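You operate a simulated robot arm through the tools that you are given. There is no shell and no other tool.

You are at the controls of a simulated robot arm. One attempt, no reset.

TASK
Print the book in the blue press at 100 degrees and switch off.
Fine: it lies on the bed; the foil under the type is used, so wind on; draw the bed out to show the print.
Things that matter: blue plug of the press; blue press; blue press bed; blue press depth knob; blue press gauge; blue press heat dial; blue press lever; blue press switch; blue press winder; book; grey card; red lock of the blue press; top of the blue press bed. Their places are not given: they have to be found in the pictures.

Only the result counts: the job must be done as asked and must still hold three seconds after the hand-in. Knocking over, shifting, dropping, spilling or breaking anything else fails it.

THE ROBOT
A 6-joint arm with a two-finger parallel gripper, fixed in place. Base frame: the origin is on the floor under the middle of its stand, x ahead of it, y to its left, z up. Units: m, degrees, N and s.
It reaches about 0.904 m from its shoulder. Its first joint turns from -166.0 to 166.0 degrees. Payload 1.57 kg.
The tool frame sits at the grasp point between the pads (the TCP): z along the fingers, y along the line on which they close. The tips reach 0.03 m beyond it. The gripper opens to 0.11 m. The fingers are 0.024 m wide and 0.012 m thick; the gripper's body (0.048 by 0.112 m) begins 0.078 m behind the TCP.
Orientation is that of the tool frame in the base frame, as [roll, pitch, yaw] about the fixed x, y, z axes, in that order (R = Rz(yaw) Ry(pitch) Rx(roll)). With the fingers straight down and closing along the base's y, the tool's x points along the base's -x, its y along +y and its z along -z.

THE INTERFACE
- The arm moves only by the tool servo_tool. Its argument "plan" is a list of rows, each a list of 7 numbers: the finger opening in cm, from 0 to 11, then the shift along the tool's x, y, z in cm, then the turn, a rotation vector about the tool's x, y, z in degrees. In form: [[claw, tx, ty, tz, wx, wy, wz], ...]. A call has 1 to 20 rows; each row shifts and turns the commanded pose from where the row before left it, along the tool's axes as they then stand. Rows are played at 5 a second. More than 0.05 m and 8.6 degrees between two rows, or a gripper value outside its range, and nothing of the call is played. Where a pose cannot be reached the arm comes as near as it can. A force on the tool above 90 N (or 10 N above the force at the start of the call, whichever is more), or a blocked arm, ends the call early, and 0.2 s more pass. Each finger travels about 0.108 m/s and halts on what it meets, pressing with about 25 N; the grip force reading is that of the motor and also rises with nothing between the fingers. The clock runs only during rows and for 0.2 s after the last one: add rows that do not move to give the fingers time. The reply holds the time, the measured pose of the TCP, the force on the tool along the base axes, the opening and the grip force, in the units named above and with some noise, with the torque about the TCP (base axes, N m) and any sound that the robot's microphone picked up, and new pictures: "pictures" is both (left out), scene, wrist or none.
- Cameras (640 x 400 px; columns grow to the right, rows downward): "scene" is fixed at [0.0507, 0.6581, 1.6329]; the picture's right is [-0.73, -0.69, 0.00], its down [-0.47, 0.49, -0.73] and it looks along [0.50, -0.53, -0.68] (base axes); focal length 263 px, centre (320, 200). "wrist" rides on the gripper at [0.07, 0.016, -0.141] in the tool frame; the picture's right is [-0.23, 0.97, 0.00], its down [-0.86, -0.20, -0.48] and it looks along [-0.47, -0.11, 0.88] (tool axes); focal length 222 px, centre (320, 200).
- slide_trunk(by): moves the trunk up (or, below 0, down) by that many m; the arm rides with it, the base frame stays. It gives what a move gives, with no picture.
- probe_pixels(camera, pixels): for up to 12 pixels [column, row] of the newest picture of that camera ("zoom" is the newest enlarged one), the place [x, y, z] in the base frame of the surface seen there, good to about 0.002 m, but the place of the scene camera against the robot may be out by one fixed shift of up to 0.018 m in any direction. No time passes.
- inspect(camera, box): a new picture of the part [left, top, right, bottom] of that camera's present view, enlarged. No time passes.
- finish_job(): hands the job in; it is judged then, once.

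Leave the gripper open and the arm clear of the work at the hand-in unless told otherwise.

The tools are called after "Request:" as a command line: name --pt "numbers of a row" for each row, then --argument value for the rest, lists and objects as JSON in quotes. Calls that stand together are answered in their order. servo_tool: Moves the arm, as the interface text tells. Its arguments: {"type":"object","properties":{"plan":{"type":"array","items":{"type":"array","items":{"type":"number"}}},"pictures":{"type":"string","enum":["both","scene","wrist","none"]}},"required":["plan"]} The other tools are called the same way: slide_trunk (by) moves the trunk up or down; probe_pixels (camera, pixels) gives the place of the surface under pixels of a picture; inspect (camera, box) takes an enlarged picture of a part of a camera's view; finish_job () hands the job in.

At the start:

```text
clock: 0.0
position: [0.4768, -0.0046, 1.3725]
ee_rot: [-180.0, 0.0, 179.9]
contact_force: [0.3, -0.4, -0.2]
wrist_torque: [0.0, 0.02, 0.0]
opening: 0.1098
grip_force: 0.0
trunk travel left (down, up): [-0.4, 0.19]
```

scene: 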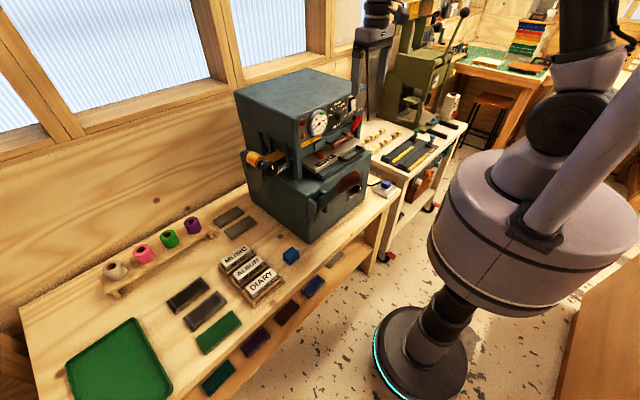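
wrist: 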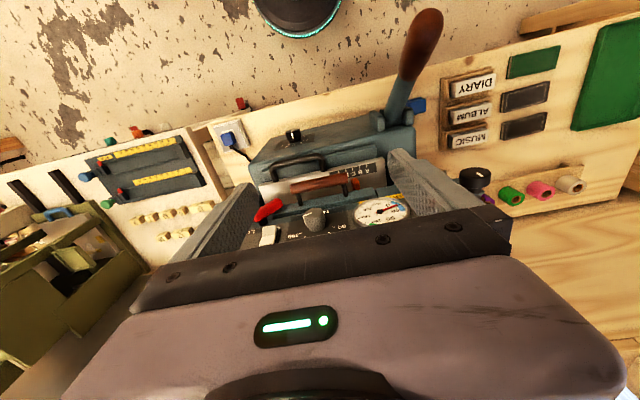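

I see the blue press in the scene picture around (305,150), with gauge at (318,122). I will enlarge the press in both cameras before doing anything.

Request:
inspect --camera "scene" --box '[230, 60, 410, 240]'

Request:
inspect --camera "wrist" --box '[180, 90, 500, 290]'

```text
2.22 times, centred on (320, 150) of scene
```

zoom: 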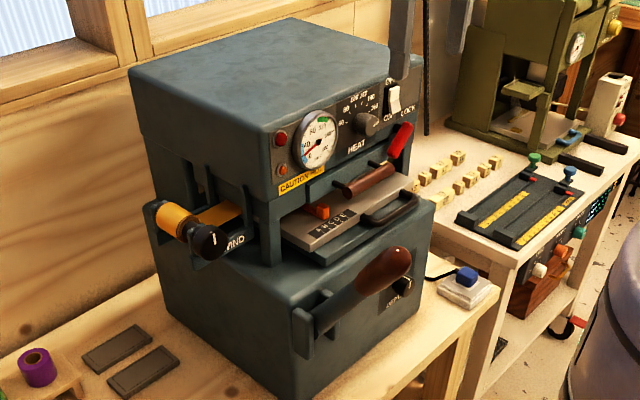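

```text
2.00 times, centred on (340, 190) of wrist
```

zoom: 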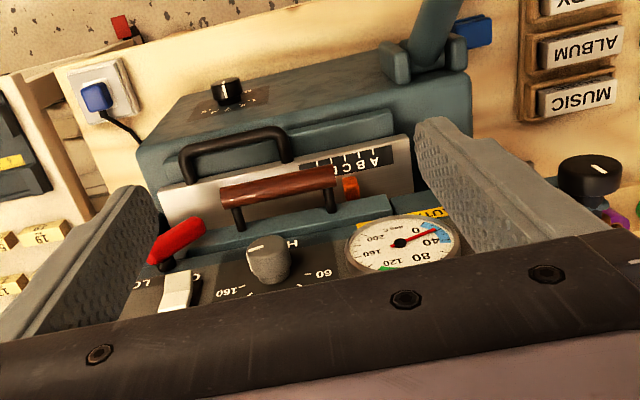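

I see a press with the gauge, heat dial, white rocker switch, red lock, bed with a black handle, wooden type handle, main lever with a wooden grip, depth knob and winder. Next I probe the main points in the scene zoom. I take a new scene zoom first to have known pixels.

Request:
inspect --camera "scene" --box '[240, 90, 400, 190]'

```text
4.00 times, centred on (320, 140) of scene
```

zoom: 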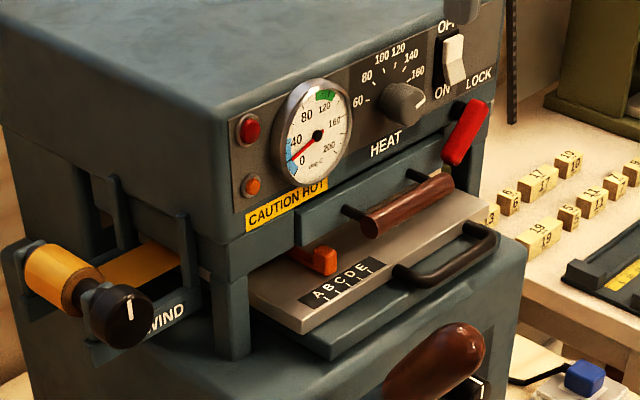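

The gauge needle is near 0, and I need the state of dial, switch, plug and bed. I probe the main features in the zoom just taken and enlarge the dial panel further.

Request:
probe_pixels --camera "zoom" --pixels '[[318, 135], [403, 105], [453, 60], [466, 130], [410, 205], [450, 265], [440, 360], [130, 310], [585, 378], [322, 262], [345, 282], [60, 270]]'

Request:
inspect --camera "scene" --box '[296, 90, 376, 140]'

Request:
inspect --camera "scene" --box '[320, 130, 400, 210]'

```text
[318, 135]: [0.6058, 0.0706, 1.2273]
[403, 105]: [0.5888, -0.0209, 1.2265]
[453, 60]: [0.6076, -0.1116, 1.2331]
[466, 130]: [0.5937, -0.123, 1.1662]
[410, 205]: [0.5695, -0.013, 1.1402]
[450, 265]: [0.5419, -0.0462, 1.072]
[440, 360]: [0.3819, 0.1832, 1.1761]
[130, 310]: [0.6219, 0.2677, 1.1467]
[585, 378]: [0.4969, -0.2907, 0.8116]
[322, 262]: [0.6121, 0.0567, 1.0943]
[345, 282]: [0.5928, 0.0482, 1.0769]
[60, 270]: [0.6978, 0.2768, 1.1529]
```

```text
8.00 times, centred on (336, 115) of scene
```

zoom: 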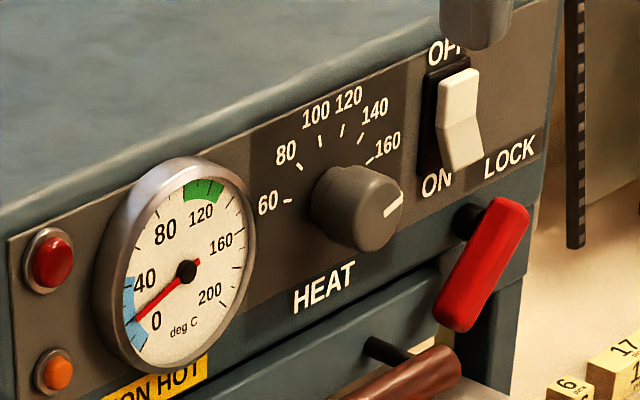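

```text
5.00 times, centred on (360, 170) of scene
```

zoom: 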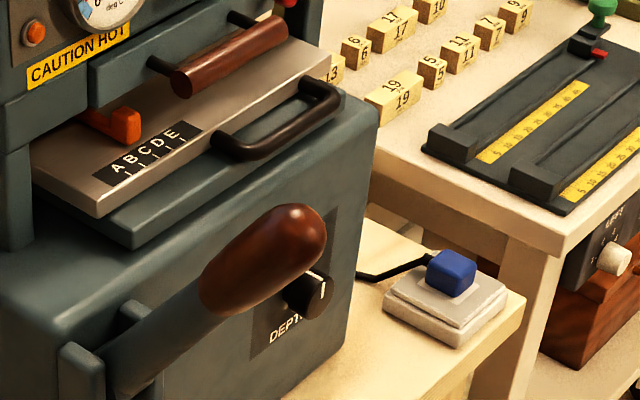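

The dial pointer looks to be near or past 160, the gauge near 10–20, and the switch has OFF on top, ON at the bottom. I look at the rest of the bench for the book and the grey card.

Request:
inspect --camera "scene" --box '[60, 190, 380, 390]'

Request:
inspect --camera "wrist" --box '[240, 120, 400, 220]'

Request:
inspect --camera "wrist" --box '[200, 100, 320, 200]'

Request:
inspect --camera "scene" --box '[235, 130, 335, 230]'

```text
2.00 times, centred on (220, 290) of scene
```

zoom: 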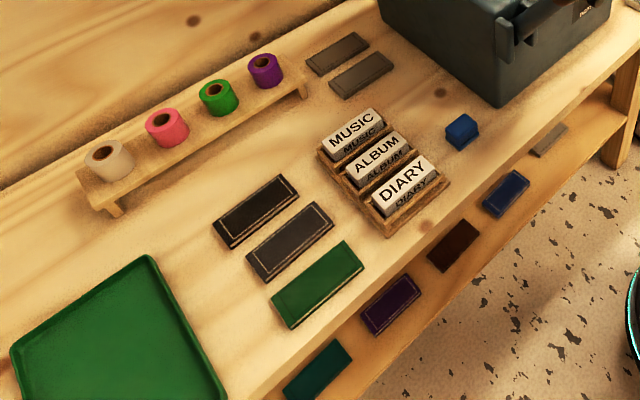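

```text
4.00 times, centred on (320, 170) of wrist
```

zoom: 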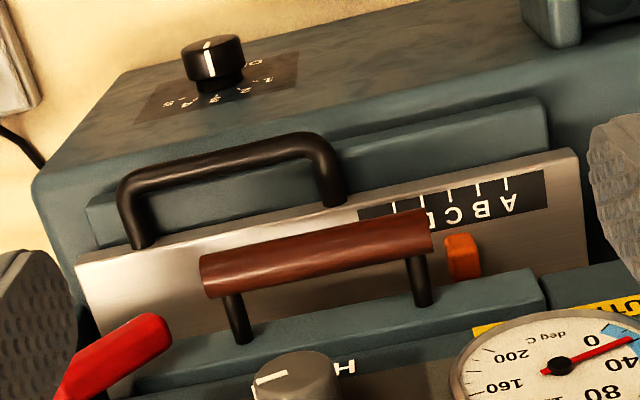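

```text
4.00 times, centred on (260, 150) of wrist
```

zoom: 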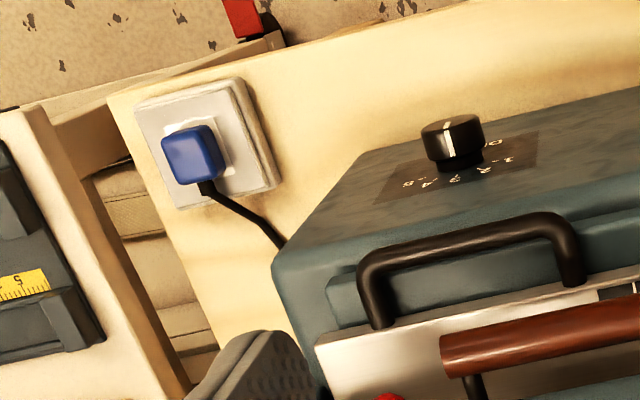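

```text
4.00 times, centred on (285, 180) of scene
```

zoom: 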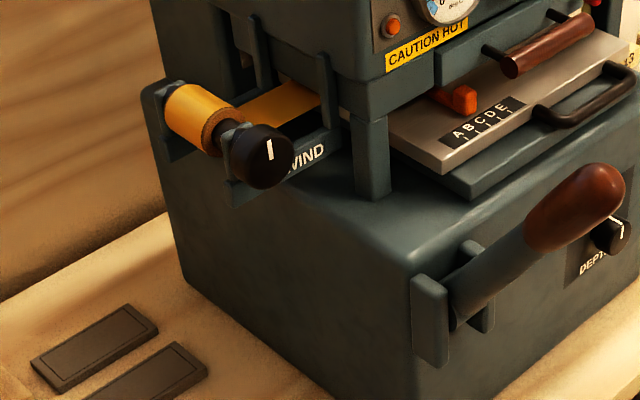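

The plug sits on its socket at (385,188); depth knob has a 1–5 scale; the book is inside the press, not yet visible. I back off 9 cm and turn the hand half round so that the wrist camera will sit on top when I level the fingers toward the press.

Request:
servo_tool --pt "11 3 0 0 0 0 0" --pt "11 3 0 0 0 0 0" --pt "11 3 0 0 0 0 0" --pt "11 0 0 0 0 0 8.5" --pt "11 0 0 0 0 0 8.5" --pt "11 0 0 0 0 0 8.5" --pt "11 0 0 0 0 0 8.5" --pt "11 0 0 0 0 0 8.5" --pt "11 0 0 0 0 0 8.5" --pt "11 0 0 0 0 0 8.5" --pt "11 0 0 0 0 0 8.5" --pt "11 0 0 0 0 0 8.5" --pt "11 0 0 0 0 0 8.5" --pt "11 0 0 0 0 0 8.5" --pictures "both"

```text
clock: 3.0
position: [0.3855, -0.0052, 1.3716]
ee_rot: [179.9, 0.1, 86.3]
contact_force: [1.0, 0.3, 0.4]
wrist_torque: [0.0, 0.02, -0.01]
opening: 0.1099
grip_force: 0.0
trunk travel left (down, up): [-0.4, 0.19]
```

scene: 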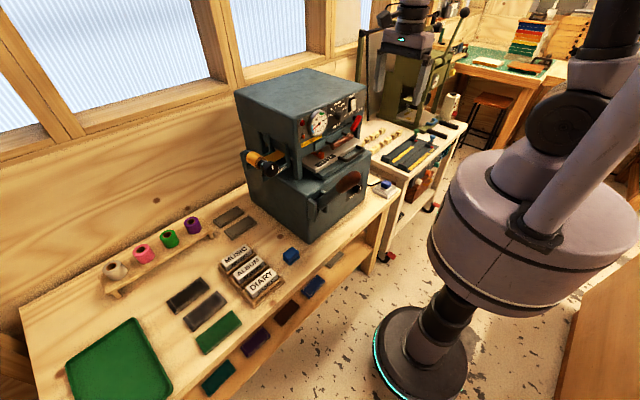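
wrist: 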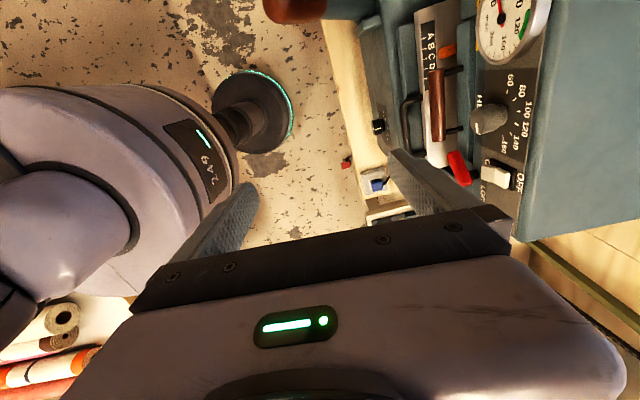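

The turn works; yaw is now 86°. I continue for the other half.

Request:
servo_tool --pt "11 0 0 0 0 0 8.5" --pt "11 0 0 0 0 0 8.5" --pt "11 0 0 0 0 0 8.5" --pt "11 0 0 0 0 0 8.5" --pt "11 0 0 0 0 0 8.5" --pt "11 0 0 0 0 0 8.5" --pt "11 0 0 0 0 0 8.5" --pt "11 0 0 0 0 0 8.5" --pt "11 0 0 0 0 0 8.5" --pt "11 0 0 0 0 0 8.5" --pt "11 0 0 0 0 0 1.4" --pt "11 0 0 0 0 0 0" --pictures "wrist"

```text
clock: 5.6
position: [0.3863, -0.0056, 1.3717]
ee_rot: [-179.9, 0.0, 0.1]
contact_force: [0.3, -0.2, -0.5]
wrist_torque: [0.03, 0.02, -0.02]
opening: 0.1102
grip_force: 0.1
trunk travel left (down, up): [-0.4, 0.19]
```

wrist: 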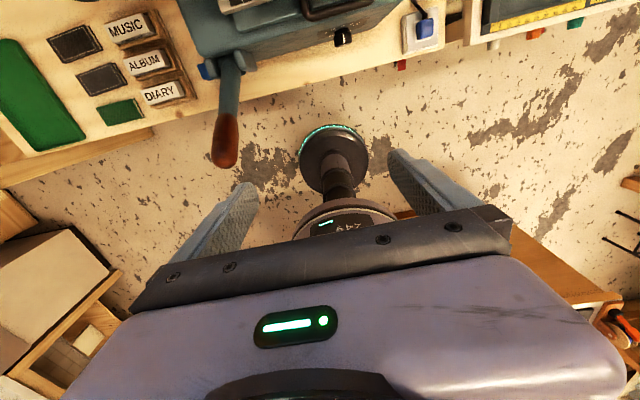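

Now tool x points ahead. I tilt the fingers up toward the press by turning about tool y, watching that the arm follows.

Request:
servo_tool --pt "11 0 0 0 0 8.5 0" --pt "11 0 0 0 0 8.5 0" --pt "11 0 0 0 0 8.5 0" --pt "11 0 0 0 0 8.5 0" --pt "11 0 0 0 0 8.5 0" --pt "11 0 0 0 0 8.5 0" --pt "11 0 0 0 0 0 0" --pictures "both"

```text
clock: 7.2
position: [0.4307, 0.0011, 1.4061]
ee_rot: [179.7, -51.0, 0.0]
contact_force: [0.4, -0.6, 0.1]
wrist_torque: [0.02, -0.01, 0.02]
opening: 0.11
grip_force: 0.0
out of reach, approached as far as the arm can: row 5, 6
trunk travel left (down, up): [-0.4, 0.19]
```

scene: 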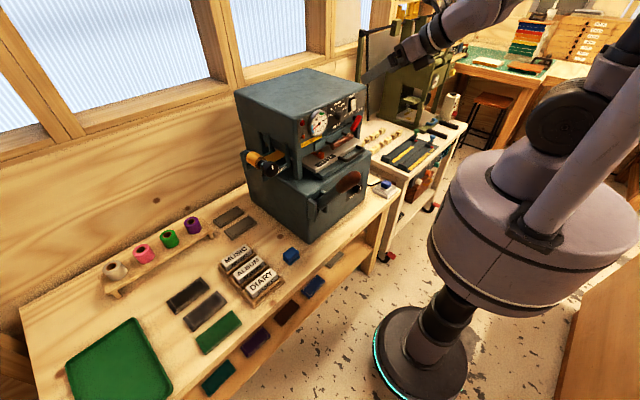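
wrist: 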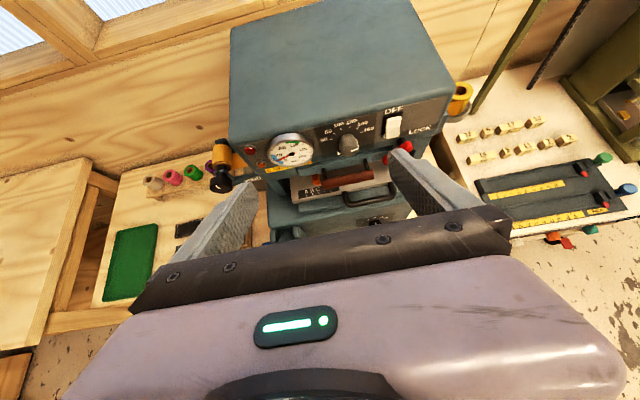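

The arm stopped a little short (too close in), but the press front is in view from the wrist camera. I enlarge it to read dial, switch, lock and gauge.

Request:
inspect --camera "wrist" --box '[200, 70, 480, 245]'

Request:
inspect --camera "wrist" --box '[310, 90, 440, 170]'

```text
2.29 times, centred on (340, 158) of wrist
```

zoom: 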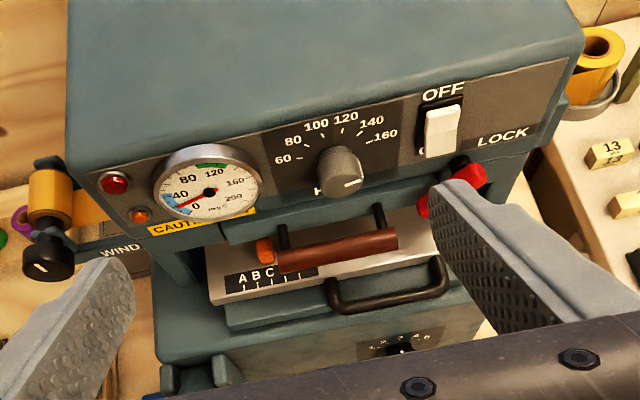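

```text
4.92 times, centred on (375, 130) of wrist
```

zoom: 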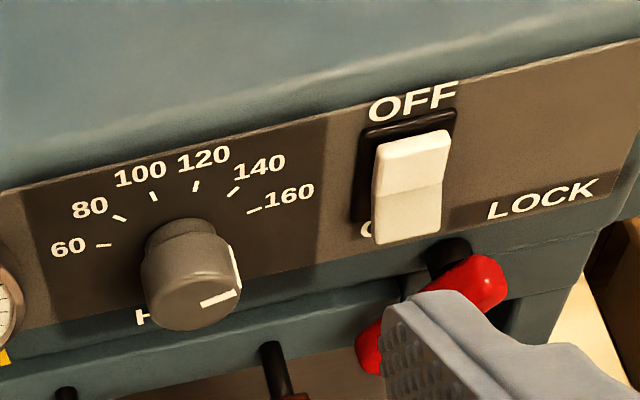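

The dial pointer stands at the 160 mark (3 o'clock), the scale runs 60 at 9 o'clock to 160 at 3 o'clock, both lamps are dark and the switch appears to be OFF. I probe press outlines in the wrist picture (more accurate relative to the robot) and the robot's own body in the scene.

Request:
probe_pixels --camera "zoom" --pixels '[[185, 290], [220, 298], [180, 225], [104, 245], [152, 196], [197, 186], [234, 192], [255, 210], [412, 155], [407, 215], [485, 275], [455, 250]]'

Request:
probe_pixels --camera "scene" --pixels '[[560, 120], [470, 160], [600, 60], [440, 220], [428, 330], [300, 70], [345, 95], [240, 90]]'

Request:
probe_pixels --camera "wrist" --pixels '[[292, 152], [348, 145], [394, 125], [405, 145], [340, 182], [375, 197], [375, 222], [224, 183], [290, 232], [330, 190], [310, 190], [345, 202]]'

```text
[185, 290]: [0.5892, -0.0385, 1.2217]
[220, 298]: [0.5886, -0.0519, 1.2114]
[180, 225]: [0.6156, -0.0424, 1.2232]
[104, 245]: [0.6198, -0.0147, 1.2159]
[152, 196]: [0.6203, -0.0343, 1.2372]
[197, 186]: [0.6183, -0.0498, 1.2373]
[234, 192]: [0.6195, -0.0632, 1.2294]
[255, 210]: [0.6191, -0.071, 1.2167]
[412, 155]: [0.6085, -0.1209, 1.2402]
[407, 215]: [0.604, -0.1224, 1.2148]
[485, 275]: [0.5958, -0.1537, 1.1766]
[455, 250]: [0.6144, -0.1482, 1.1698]
```

```text
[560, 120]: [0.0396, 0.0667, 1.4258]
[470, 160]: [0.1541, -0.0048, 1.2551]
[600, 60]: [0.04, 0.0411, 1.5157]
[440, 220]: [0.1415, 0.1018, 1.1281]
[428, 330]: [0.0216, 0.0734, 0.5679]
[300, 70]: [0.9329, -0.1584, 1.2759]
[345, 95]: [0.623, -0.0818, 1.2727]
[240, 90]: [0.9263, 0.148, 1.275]
```

```text
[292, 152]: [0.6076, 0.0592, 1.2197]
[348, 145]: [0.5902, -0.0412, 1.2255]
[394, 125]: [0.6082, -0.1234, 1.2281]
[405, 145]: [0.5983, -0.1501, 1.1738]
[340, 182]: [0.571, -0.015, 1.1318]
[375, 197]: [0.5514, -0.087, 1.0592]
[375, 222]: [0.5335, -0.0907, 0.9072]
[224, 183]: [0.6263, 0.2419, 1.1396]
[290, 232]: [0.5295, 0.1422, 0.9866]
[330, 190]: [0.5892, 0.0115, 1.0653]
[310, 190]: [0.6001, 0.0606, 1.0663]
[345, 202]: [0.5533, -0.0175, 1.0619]
```

From the ticks I work out the dial: centre y≈-0.043, z≈1.209, ticks 30° apart, 100 at 15° left of top, the pointer at 75° right (160) – so 90° anticlockwise is needed. The scene camera reads about +0.0115 in y and +0.006 in z against the wrist camera. Next I move forward a bit and learn the commanded pose.

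Request:
servo_tool --pt "11 1.89 0 2.33 0 0 0" --pt "11 1.89 0 2.33 0 0 0" --pt "11 0 0 0 0 0 0" --pt "11 0 0 0 0 0 0" --pictures "none"

```text
clock: 8.2
position: [0.4909, 0.0024, 1.4066]
ee_rot: [179.7, -51.1, 0.2]
contact_force: [0.7, -0.6, 0.5]
wrist_torque: [0.01, 0.0, 0.02]
opening: 0.11
grip_force: 0.0
trunk travel left (down, up): [-0.4, 0.19]
```

The command resets to the reached pose. I tilt the last 39° to level the fingers at this height, then look.

Request:
servo_tool --pt "11 0 0 0 0 7.8 0" --pt "11 0 0 0 0 7.8 0" --pt "11 0 0 0 0 7.8 0" --pt "11 0 0 0 0 7.8 0" --pt "11 0 0 0 0 7.7 0" --pt "11 0 0 0 0 0 0" --pictures "both"

```text
clock: 9.6
position: [0.4705, 0.0993, 1.5401]
ee_rot: [150.3, -89.1, 29.2]
contact_force: [-0.6, 0.4, 0.0]
wrist_torque: [0.0, 0.02, 0.0]
opening: 0.1099
grip_force: 0.1
out of reach, approached as far as the arm can: row 1, 2, 3, 4, 5
trunk travel left (down, up): [-0.4, 0.19]
```

scene: 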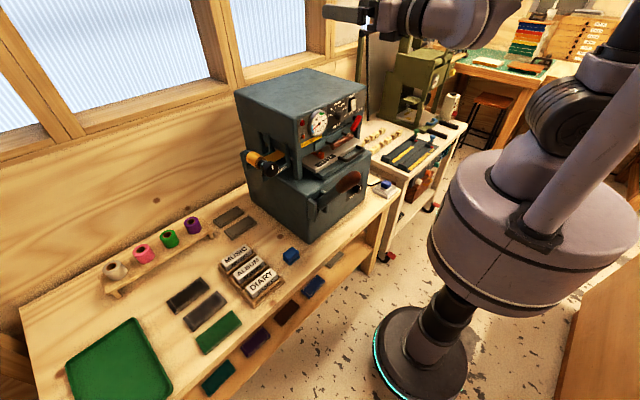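
wrist: 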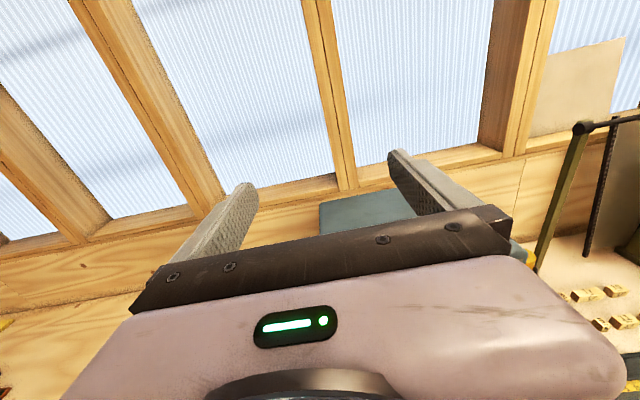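

At shoulder height the arm is too folded to level the fingers here. I go back to the 51° tilt, return to the earlier place, then raise the trunk so the shoulder is higher and I can level the hand lower down.

Request:
servo_tool --pt "11 0 0 0 0 -7.8 0" --pt "11 0 0 0 0 -7.8 0" --pt "11 0 0 0 0 -7.8 0" --pt "11 0 0 0 0 -7.8 0" --pt "11 0 0 0 0 -7.0 0" --pt "11 -2.0 2.5 2.1 0 0 0" --pt "11 -2.0 2.5 2.1 0 0 0" --pt "11 -2.0 2.5 2.1 0 0 0" --pt "11 -2.0 2.5 2.1 0 0 0" --pt "11 0 0 0 0 0 0" --pictures "none"

Request:
slide_trunk --by 0.17

```text
clock: 11.8
position: [0.4824, 0.0093, 1.4304]
ee_rot: [-179.7, -51.1, -0.1]
contact_force: [-0.5, 0.8, -0.7]
wrist_torque: [0.0, -0.03, 0.0]
opening: 0.1098
grip_force: 0.1
out of reach, approached as far as the arm can: row 9
trunk travel left (down, up): [-0.4, 0.19]
```

```text
clock: 13.7
position: [0.482, 0.0104, 1.6028]
ee_rot: [-179.6, -51.2, 0.0]
contact_force: [0.2, 0.1, -0.5]
wrist_torque: [0.0, -0.05, -0.03]
opening: 0.1103
grip_force: 0.0
trunk travel left (down, up): [-0.57, 0.02]
```

Trunk raised 0.17 m. Now I go down about 0.28 m and a bit to the right, in front of the panel.

Request:
servo_tool --pt "11 -3.1 0.7 2.5 0 0 0" --pt "11 -3.1 0.7 2.5 0 0 0" --pt "11 -3.1 0.7 2.5 0 0 0" --pt "11 -3.1 0.7 2.5 0 0 0" --pt "11 -3.1 0.7 2.5 0 0 0" --pt "11 -3.1 0.7 2.5 0 0 0" --pt "11 -3.1 0.7 2.5 0 0 0" --pt "11 0 0 0 0 0 0" --pictures "wrist"

```text
clock: 15.5
position: [0.4819, -0.0399, 1.3285]
ee_rot: [-179.6, -51.3, 0.1]
contact_force: [0.1, -0.8, -0.4]
wrist_torque: [-0.05, -0.03, 0.02]
opening: 0.11
grip_force: 0.2
out of reach, approached as far as the arm can: row 1
trunk travel left (down, up): [-0.57, 0.02]
```

wrist: 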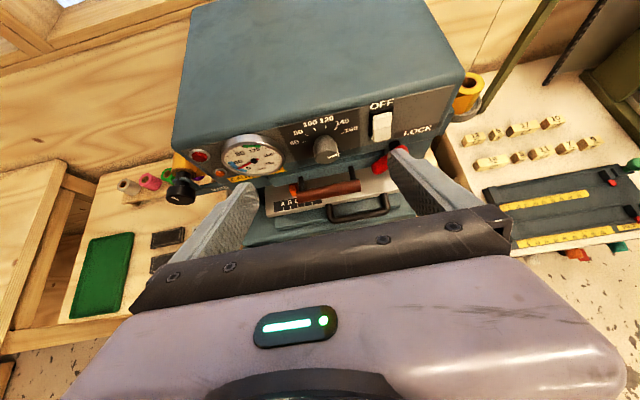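

Good. Now I tilt 34° more at this spot to near level.

Request:
servo_tool --pt "11 -1.5 0 0 0 8.5 0" --pt "11 -1.5 0 0 0 8.5 0" --pt "11 -1.5 0 0 0 8.5 0" --pt "11 -1.5 0 0 0 8.5 0" --pt "11 0 0 0 0 0 0" --pictures "both"

```text
clock: 16.7
position: [0.4627, -0.0438, 1.2755]
ee_rot: [-177.0, -85.0, -2.4]
contact_force: [-0.5, -0.3, 0.4]
wrist_torque: [-0.01, -0.03, -0.03]
opening: 0.11
grip_force: 0.1
out of reach, approached as far as the arm can: row 4
trunk travel left (down, up): [-0.57, 0.02]
```

scene: 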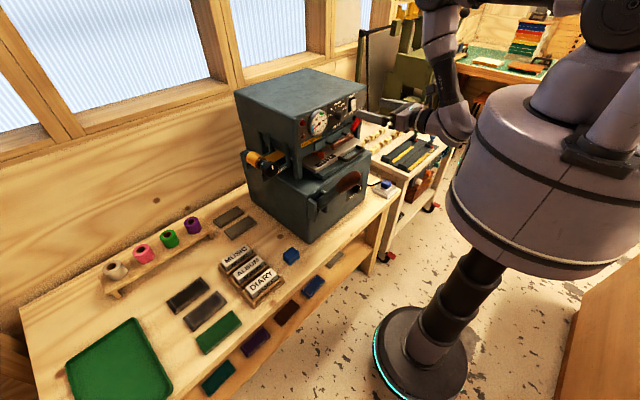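
wrist: 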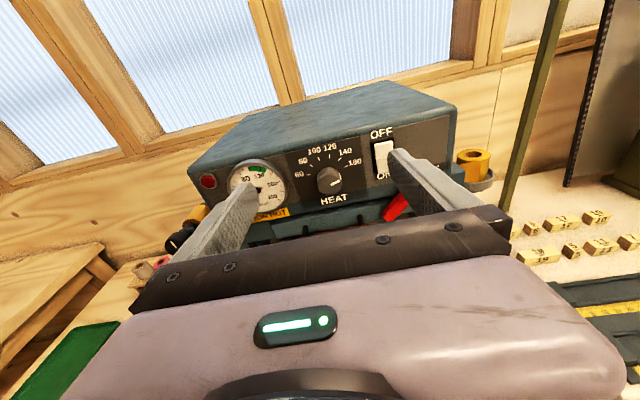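

Levelled. I lower the hand about 0.2 m to look into the press mouth and at the bed, lock and depth knob.

Request:
servo_tool --pt "11 -4 0 0 0 0 0" --pt "11 -4 0 0 0 0 0" --pt "11 -4 0 0 0 0 0" --pt "11 -4 0 0 0 0 0" --pt "11 0 0 0 0 0 0" --pictures "wrist"

```text
clock: 17.9
position: [0.4477, -0.0416, 1.114]
ee_rot: [-176.5, -85.2, -3.0]
contact_force: [-0.6, 0.5, -0.2]
wrist_torque: [0.0, 0.01, -0.02]
opening: 0.1099
grip_force: 0.0
trunk travel left (down, up): [-0.57, 0.02]
```

wrist: 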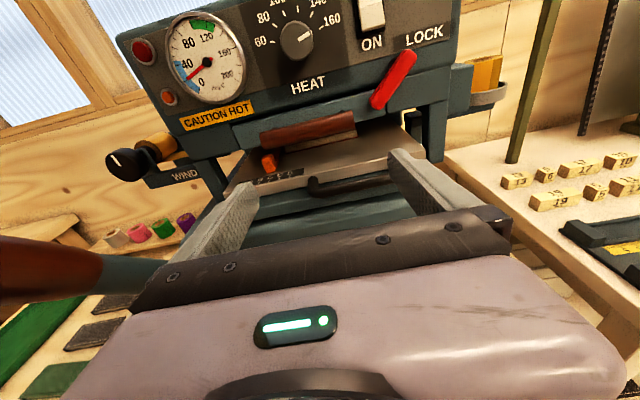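

Request:
inspect --camera "wrist" --box '[220, 90, 460, 240]'

Request:
inspect --camera "wrist" --box '[100, 0, 260, 100]'

Request:
inspect --camera "wrist" --box '[330, 0, 490, 150]'

```text
2.67 times, centred on (340, 165) of wrist
```

zoom: 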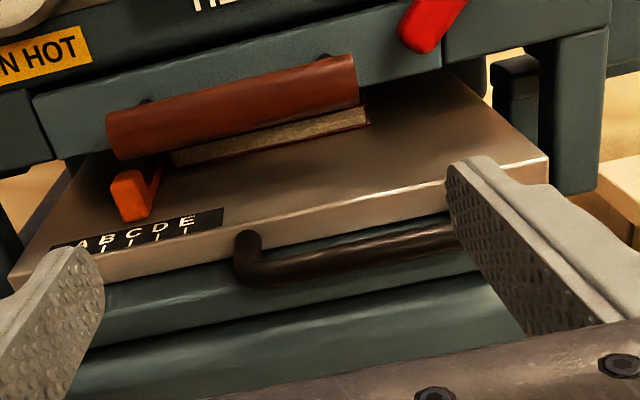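

```text
4.00 times, centred on (180, 50) of wrist
```

zoom: 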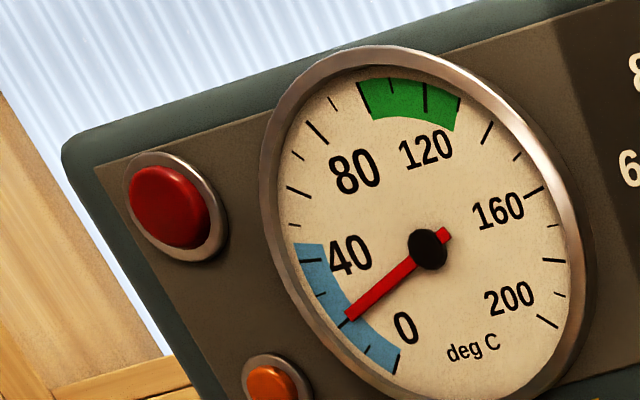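

```text
2.67 times, centred on (410, 75) of wrist
```

zoom: 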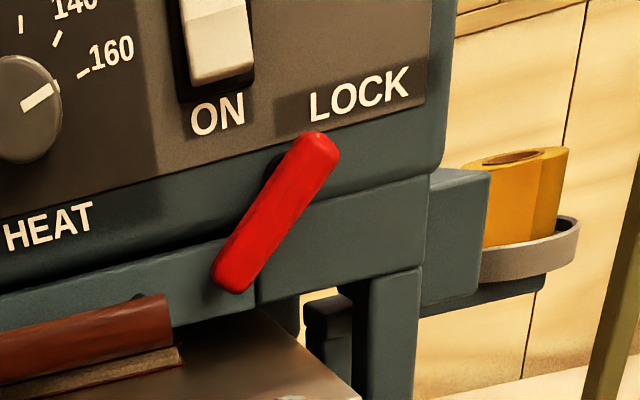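

The book is on the bed: its page edge shows just under the wooden type handle at (335,140). The gauge reads about 20. The red lock's lower end lies over the right corner of the type drawer. I probe lock, drawer front and bed depth positions.

Request:
probe_pixels --camera "zoom" --pixels '[[315, 150], [275, 215], [232, 280], [270, 290], [350, 250], [215, 255], [100, 280], [60, 300], [380, 290], [255, 230], [370, 170], [90, 340]]'

Request:
probe_pixels --camera "wrist" --pixels '[[295, 148], [330, 140], [350, 136], [268, 163], [262, 182], [300, 172], [345, 162], [400, 150], [350, 182], [318, 182], [300, 155], [282, 150]]'

Request:
inspect --camera "wrist" --box '[90, 120, 220, 220]'

```text
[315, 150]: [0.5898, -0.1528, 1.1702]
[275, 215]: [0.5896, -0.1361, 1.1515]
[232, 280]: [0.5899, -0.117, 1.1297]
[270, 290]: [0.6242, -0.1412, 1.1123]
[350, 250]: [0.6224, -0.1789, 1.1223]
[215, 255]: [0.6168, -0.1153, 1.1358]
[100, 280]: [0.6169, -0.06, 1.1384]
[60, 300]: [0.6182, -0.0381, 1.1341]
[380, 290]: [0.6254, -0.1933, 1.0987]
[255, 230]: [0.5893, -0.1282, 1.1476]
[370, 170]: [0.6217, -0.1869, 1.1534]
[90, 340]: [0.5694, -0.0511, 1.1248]
```

```text
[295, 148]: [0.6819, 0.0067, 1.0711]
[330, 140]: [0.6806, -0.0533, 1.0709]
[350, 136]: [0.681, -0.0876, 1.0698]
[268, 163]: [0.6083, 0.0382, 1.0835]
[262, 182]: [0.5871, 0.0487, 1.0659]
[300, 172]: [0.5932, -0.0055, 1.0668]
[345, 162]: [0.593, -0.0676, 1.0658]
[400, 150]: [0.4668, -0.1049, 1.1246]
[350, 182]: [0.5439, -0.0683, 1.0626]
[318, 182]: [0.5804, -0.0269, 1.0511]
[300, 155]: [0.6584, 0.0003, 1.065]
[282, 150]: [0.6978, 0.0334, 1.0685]
```

```text
4.00 times, centred on (155, 170) of wrist
```

zoom: 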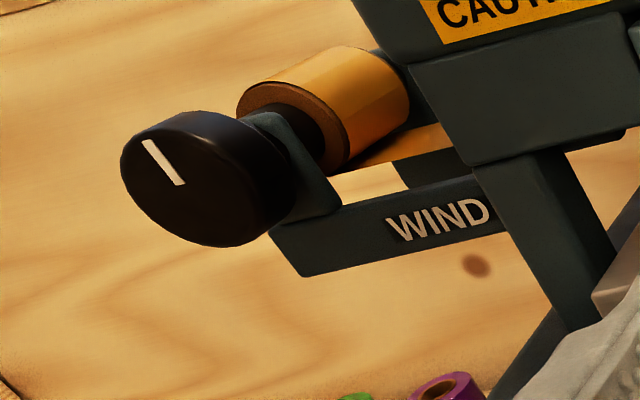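

The drawer front is at x≈0.617, in line with the frame; the lock's end covers the drawer's corner. The book's front edge is at x≈0.681, top z≈1.073, on the bed plate at z≈1.066. Next I look closer at the depth knob, plug and the grey pieces in the scene view.

Request:
inspect --camera "scene" --box '[330, 170, 410, 220]'

Request:
inspect --camera "scene" --box '[200, 195, 360, 295]'

Request:
inspect --camera "scene" --box '[370, 170, 410, 200]'

```text
8.00 times, centred on (370, 195) of scene
```

zoom: 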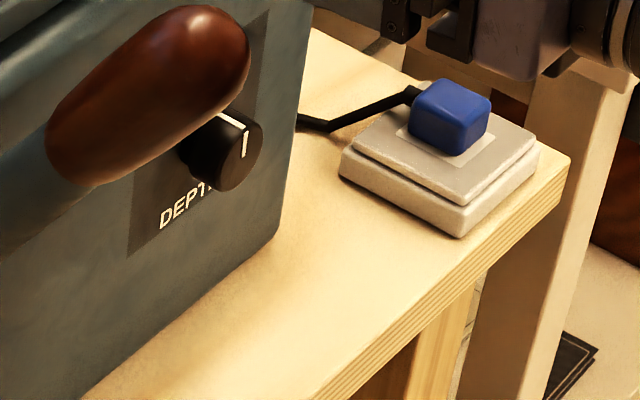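

```text
4.00 times, centred on (280, 245) of scene
```

zoom: 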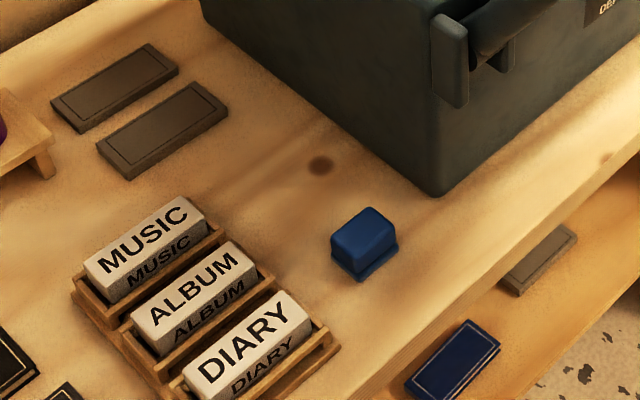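

```text
13.33 times, centred on (390, 185) of scene
```

zoom: 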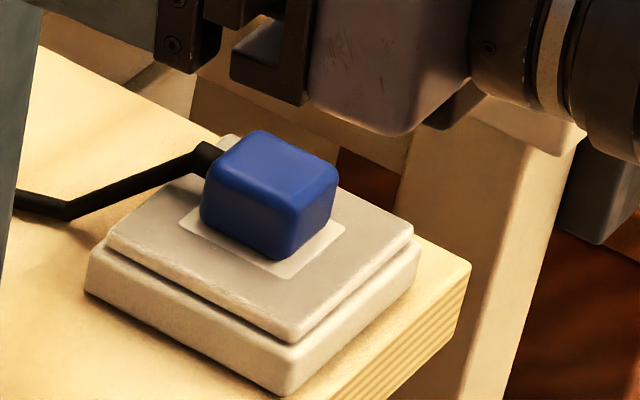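

The plug looks seated. I now set up for the dial: level the fingers exactly, pre-turn the hand +45° and rise to the dial's height (y≈-0.043, z≈1.209), staying back at x≈0.45.

Request:
servo_tool --pt "8 0 0 0 0 4.8 0" --pt "8 4 0 0 0 0 0" --pt "8 4 0 0 0 0 0" --pt "8 1.5 0 0 0 0 0" --pt "8 0 0 0 0 0 8.5" --pt "8 0 0 0 0 0 8.5" --pt "8 0 0 0 0 0 8.5" --pt "8 0 0 0 0 0 8.5" --pt "8 0 0 0 0 0 8.5" --pt "8 0 0 0 0 0 2.5" --pt "8 0 0 0 0 0 0" --pictures "both"

```text
clock: 20.3
position: [0.4742, -0.0588, 1.2018]
ee_rot: [-90.2, -44.7, -89.2]
contact_force: [0.1, -0.1, 0.0]
wrist_torque: [0.02, 0.04, 0.0]
opening: 0.0799
grip_force: 0.0
out of reach, approached as far as the arm can: row 2, 3
trunk travel left (down, up): [-0.57, 0.02]
```

scene: 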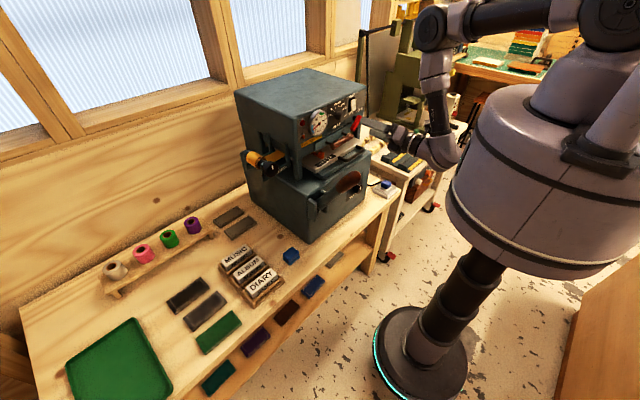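
wrist: 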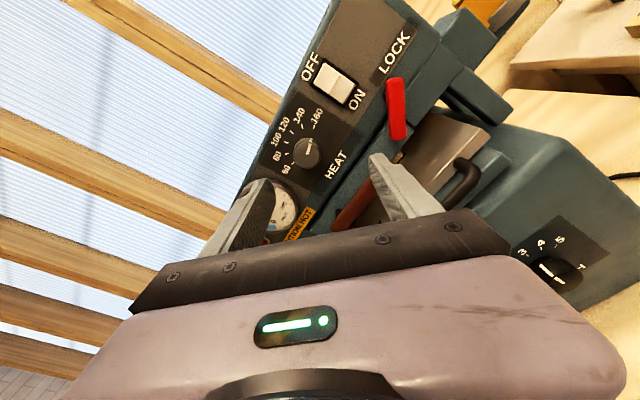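

Good view of the panel from here. I enlarge the dial and the depth knob at (560,270), and probe the dial knob again from this pose.

Request:
inspect --camera "wrist" --box '[500, 200, 640, 310]'

Request:
probe_pixels --camera "wrist" --pixels '[[307, 155], [312, 150], [300, 160], [291, 167], [286, 142], [293, 132], [314, 124], [335, 85], [327, 78], [342, 95], [397, 85], [400, 130]]'

Request:
inspect --camera "wrist" --box '[250, 40, 410, 220]'

```text
3.64 times, centred on (570, 255) of wrist
```

zoom: 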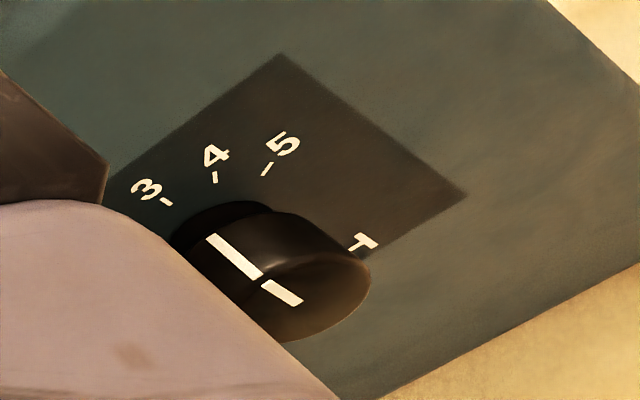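

```text
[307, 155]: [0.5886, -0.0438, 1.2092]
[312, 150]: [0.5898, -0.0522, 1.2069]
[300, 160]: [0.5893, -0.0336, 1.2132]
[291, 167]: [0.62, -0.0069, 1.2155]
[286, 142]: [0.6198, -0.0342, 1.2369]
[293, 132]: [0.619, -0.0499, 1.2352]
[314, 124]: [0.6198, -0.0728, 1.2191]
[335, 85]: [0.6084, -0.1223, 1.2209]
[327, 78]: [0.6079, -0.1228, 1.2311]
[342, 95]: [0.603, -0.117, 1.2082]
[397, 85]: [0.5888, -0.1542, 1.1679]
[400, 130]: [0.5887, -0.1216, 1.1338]
```

```text
2.22 times, centred on (330, 130) of wrist
```

zoom: 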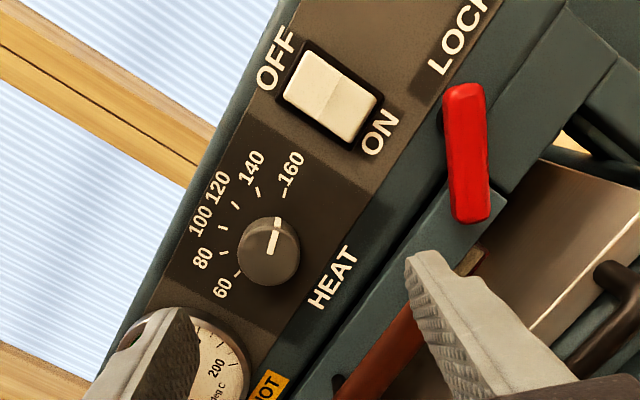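

Depth pointer stands at 3. The dial knob is about 0.037 m wide, centre (y -0.043, z 1.210), face at x 0.589. I line up and go in over it with the fingers 6 cm open.

Request:
servo_tool --pt "6 -0.6 -1.66 0 0 0 0" --pt "6 0 0 0 0 0 0" --pt "6 0 0 2.7 0 0 0" --pt "6 0 0 2.7 0 0 0" --pt "6 0 0 2.7 0 0 0" --pt "6 0 0 0 0 0 0" --pictures "wrist"

```text
clock: 21.7
position: [0.5618, -0.0454, 1.2074]
ee_rot: [-89.9, -44.7, -89.8]
contact_force: [0.3, 0.3, 0.3]
wrist_torque: [-0.06, 0.02, 0.01]
opening: 0.0601
grip_force: 0.0
out of reach, approached as far as the arm can: row 1
trunk travel left (down, up): [-0.57, 0.02]
```

wrist: 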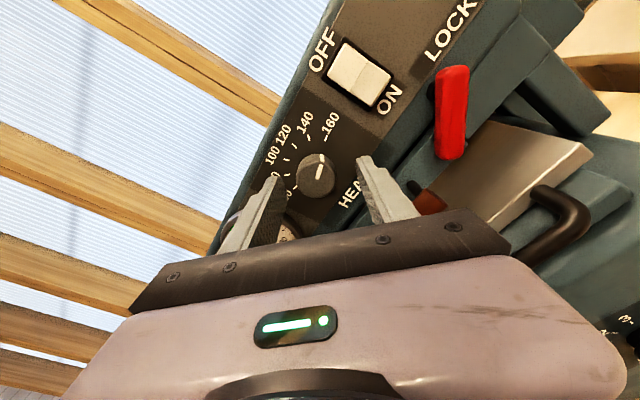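

Fingertips straddle the knob at (317,175). I shift 3.5 mm sideways, go in 2 cm and close.

Request:
servo_tool --pt "6 0 -0.35 0 0 0 0" --pt "6 0 0 2.1 0 0 0" --pt "6 0 0 0 0 0 0" --pt "3 0 0 0 0 0 0" --pt "3 0 0 0 0 0 0" --pt "3 0 0 0 0 0 0" --pictures "wrist"

```text
clock: 23.1
position: [0.5839, -0.0424, 1.21]
ee_rot: [-89.9, -44.8, -89.7]
contact_force: [0.9, 1.6, 6.3]
wrist_torque: [0.0, -0.04, 0.18]
opening: 0.0332
grip_force: 41.6
trunk travel left (down, up): [-0.57, 0.02]
```

wrist: 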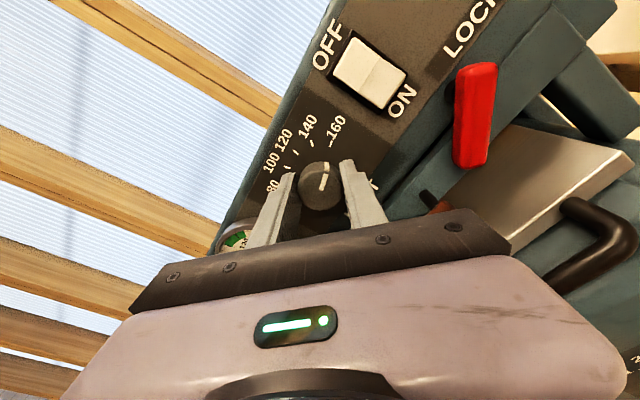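

The knob is gripped (0.033 m). I turn anticlockwise (negative about tool z) 40° first and check.

Request:
servo_tool --pt "3 0 0 0 0 0 -8" --pt "3 0 0 0 0 0 -8" --pt "3 0 0 0 0 0 -8" --pt "3 0 0 0 0 0 -8" --pt "3 0 0 0 0 0 -8" --pt "3 0 0 0 0 0 0" --pictures "wrist"

```text
clock: 24.5
position: [0.5836, -0.0418, 1.2105]
ee_rot: [-87.7, -85.0, -91.9]
contact_force: [3.6, 8.5, 23.8]
wrist_torque: [-0.02, -0.48, 0.27]
opening: 0.0337
grip_force: 41.1
trunk travel left (down, up): [-0.57, 0.02]
```

wrist: 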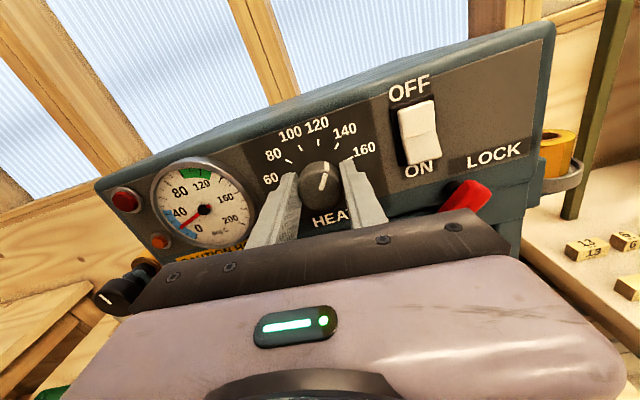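

The pointer followed to about 133. I turn the remaining 50°, with a tiny upward relief for the 24 N vertical load.

Request:
servo_tool --pt "3 0.1 0 0 0 0 -8" --pt "3 0 0 0 0 0 -8" --pt "3 0 0 0 0 0 -8" --pt "3 0 0 0 0 0 -8" --pt "3 0 0 0 0 0 -8" --pt "3 0 0 0 0 0 -8" --pt "3 0 0 0 0 0 -2" --pt "3 0 0 0 0 0 0" --pictures "wrist"

```text
clock: 26.3
position: [0.5837, -0.0411, 1.209]
ee_rot: [90.0, -45.0, 90.4]
contact_force: [-5.8, 11.4, 0.2]
wrist_torque: [0.01, 0.27, 0.0]
opening: 0.0333
grip_force: 41.2
trunk travel left (down, up): [-0.57, 0.02]
```

wrist: 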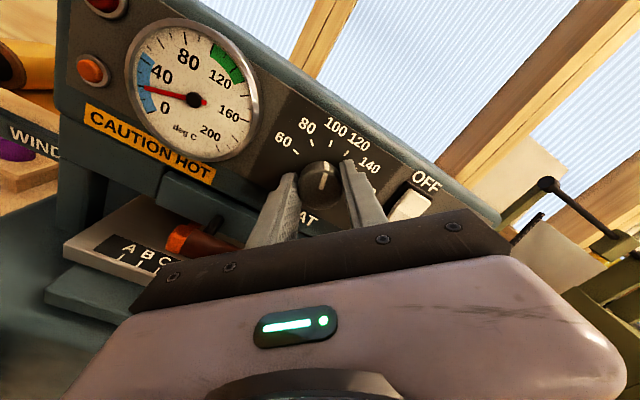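

I enlarge the dial to check the pointer against the 100 tick.

Request:
inspect --camera "wrist" --box '[270, 110, 390, 220]'

Request:
probe_pixels --camera "wrist" --pixels '[[322, 172], [321, 188], [318, 183], [296, 152], [330, 143], [346, 153], [311, 143]]'

```text
3.64 times, centred on (330, 165) of wrist
```

zoom: 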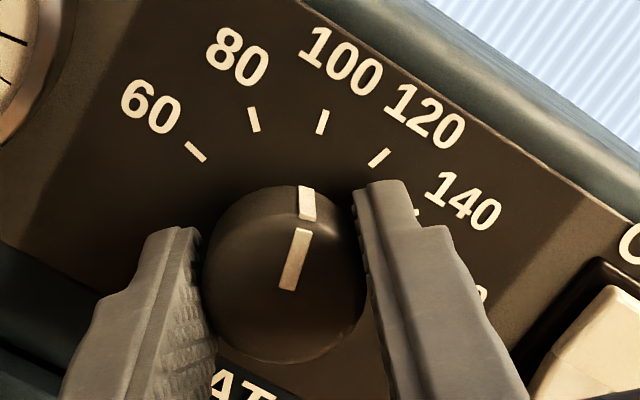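

```text
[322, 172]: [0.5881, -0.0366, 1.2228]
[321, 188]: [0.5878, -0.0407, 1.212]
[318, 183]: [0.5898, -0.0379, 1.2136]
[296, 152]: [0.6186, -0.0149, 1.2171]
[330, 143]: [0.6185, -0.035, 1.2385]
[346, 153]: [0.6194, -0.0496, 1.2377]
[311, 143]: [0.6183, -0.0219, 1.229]
```

The pointer is close to the 100 tick. I enlarge more to compare the angles.

Request:
inspect --camera "wrist" --box '[300, 130, 364, 194]'

```text
6.25 times, centred on (332, 162) of wrist
```

zoom: 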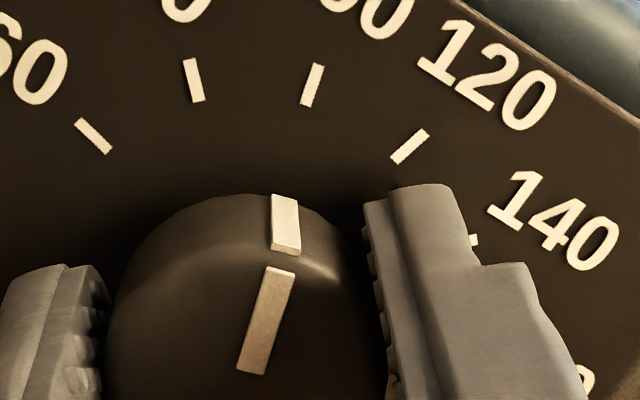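

Pointer line is 16° vs. the 100 tick at 14.7° in the picture – about 101 on the scale, good. I release, back out 8 cm, turn the hand upright again and close the fingers for pushing the switch.

Request:
servo_tool --pt "6 0 0 0 0 0 0" --pt "6 0 0 0 0 0 0" --pt "6 0 0 -4 0 0 0" --pt "6 0 0 -4 0 0 0" --pt "0 0 0 0 0 0 8.5" --pt "0 0 0 0 0 0 8.5" --pt "0 0 0 0 0 0 8.5" --pt "0 0 0 0 0 0 8.5" --pt "0 0 0 0 0 0 8.5" --pt "0 0 0 0 0 0 2.5" --pt "0 0 4 0 0 0 0" --pt "0 0 4.1 0 0 0 0" --pt "0 0 0 0 0 0 0" --pictures "wrist"

```text
clock: 29.1
position: [0.5074, -0.1283, 1.2092]
ee_rot: [-83.2, -89.8, -96.5]
contact_force: [0.3, 0.2, -0.5]
wrist_torque: [-0.05, 0.01, -0.02]
opening: 0.0001
grip_force: 20.9
trunk travel left (down, up): [-0.57, 0.02]
```

wrist: 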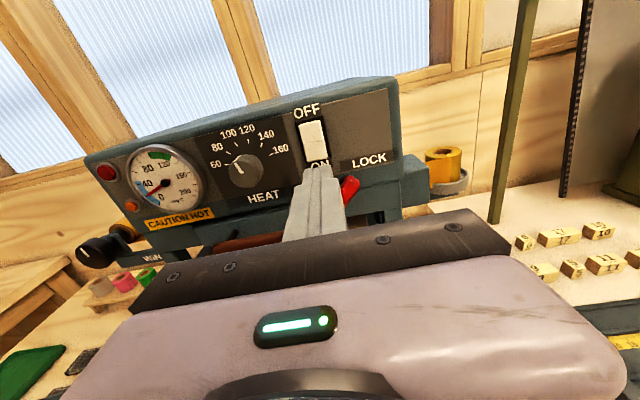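

Let me check the dial after release.

Request:
inspect --camera "wrist" --box '[200, 110, 340, 210]'

Request:
probe_pixels --camera "wrist" --pixels '[[311, 128], [313, 140], [316, 152], [311, 120], [348, 188], [240, 163]]'

```text
4.00 times, centred on (270, 160) of wrist
```

zoom: 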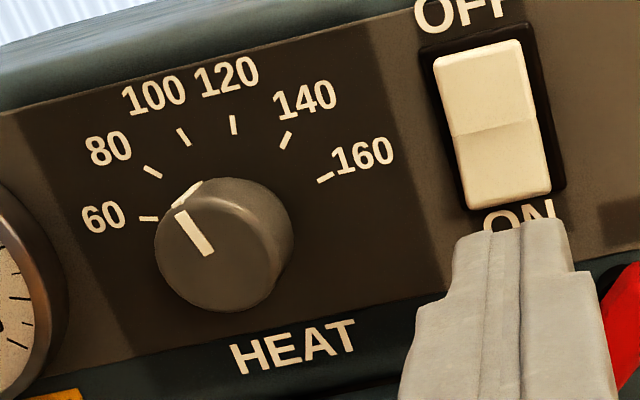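

```text
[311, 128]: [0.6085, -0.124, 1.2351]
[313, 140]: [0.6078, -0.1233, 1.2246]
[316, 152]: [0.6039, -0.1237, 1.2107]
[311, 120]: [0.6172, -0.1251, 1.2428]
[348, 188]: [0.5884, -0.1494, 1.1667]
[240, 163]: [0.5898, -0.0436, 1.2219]
```

Request:
inspect --camera "wrist" --box '[215, 125, 295, 190]'

Request:
inspect --camera "scene" --box '[320, 95, 360, 125]'

```text
6.15 times, centred on (255, 158) of wrist
```

zoom: 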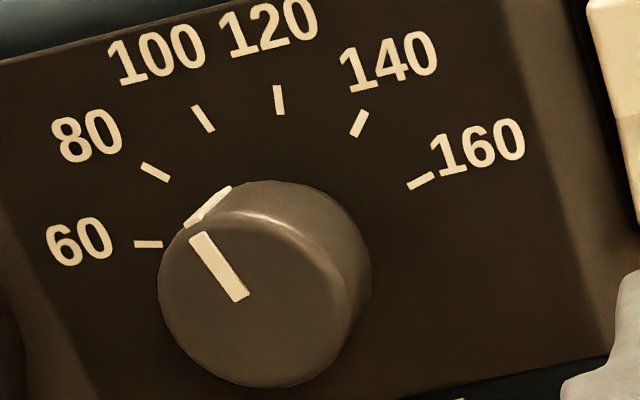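

```text
13.33 times, centred on (340, 110) of scene
```

zoom: 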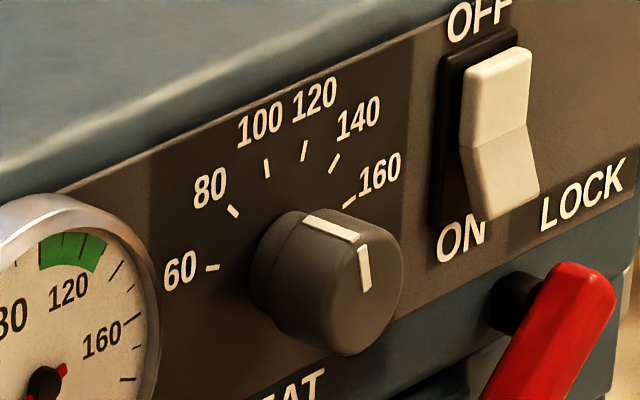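

Averaged over three views the pointer is at 100 within a couple of degrees. Switch is OFF: its lower (ON) half stands out at x≈0.604. I line up the closed tips with the lower half (y -0.1235, z 1.206) and approach to just before contact, then creep in.

Request:
servo_tool --pt "0 -0.35 -0.45 0 0 0 0" --pt "0 0 0 3 0 0 0" --pt "0 0 0 3 0 0 0" --pt "0 0 0 0.5 0 0 0" --pt "0 0 0 0.4 0 0 0" --pt "0 0 0 0.3 0 0 0" --pt "0 0 0 0.3 0 0 0" --pictures "wrist"

```text
clock: 30.7
position: [0.5775, -0.121, 1.2055]
ee_rot: [-88.6, -89.7, -90.9]
contact_force: [-29.0, -2.4, -9.0]
wrist_torque: [0.0, 0.0, -0.19]
opening: 0.0
grip_force: 21.3
trunk travel left (down, up): [-0.57, 0.02]
heard: click
```

wrist: 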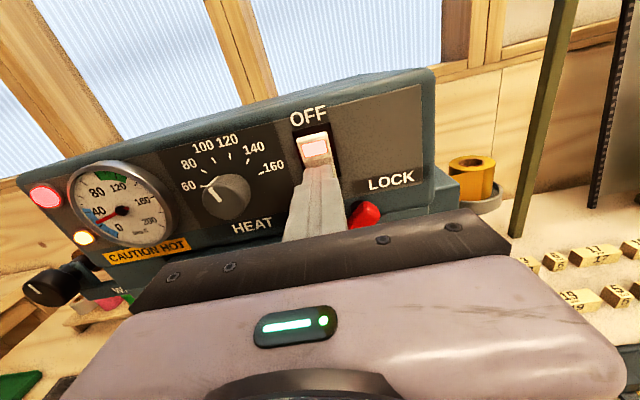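

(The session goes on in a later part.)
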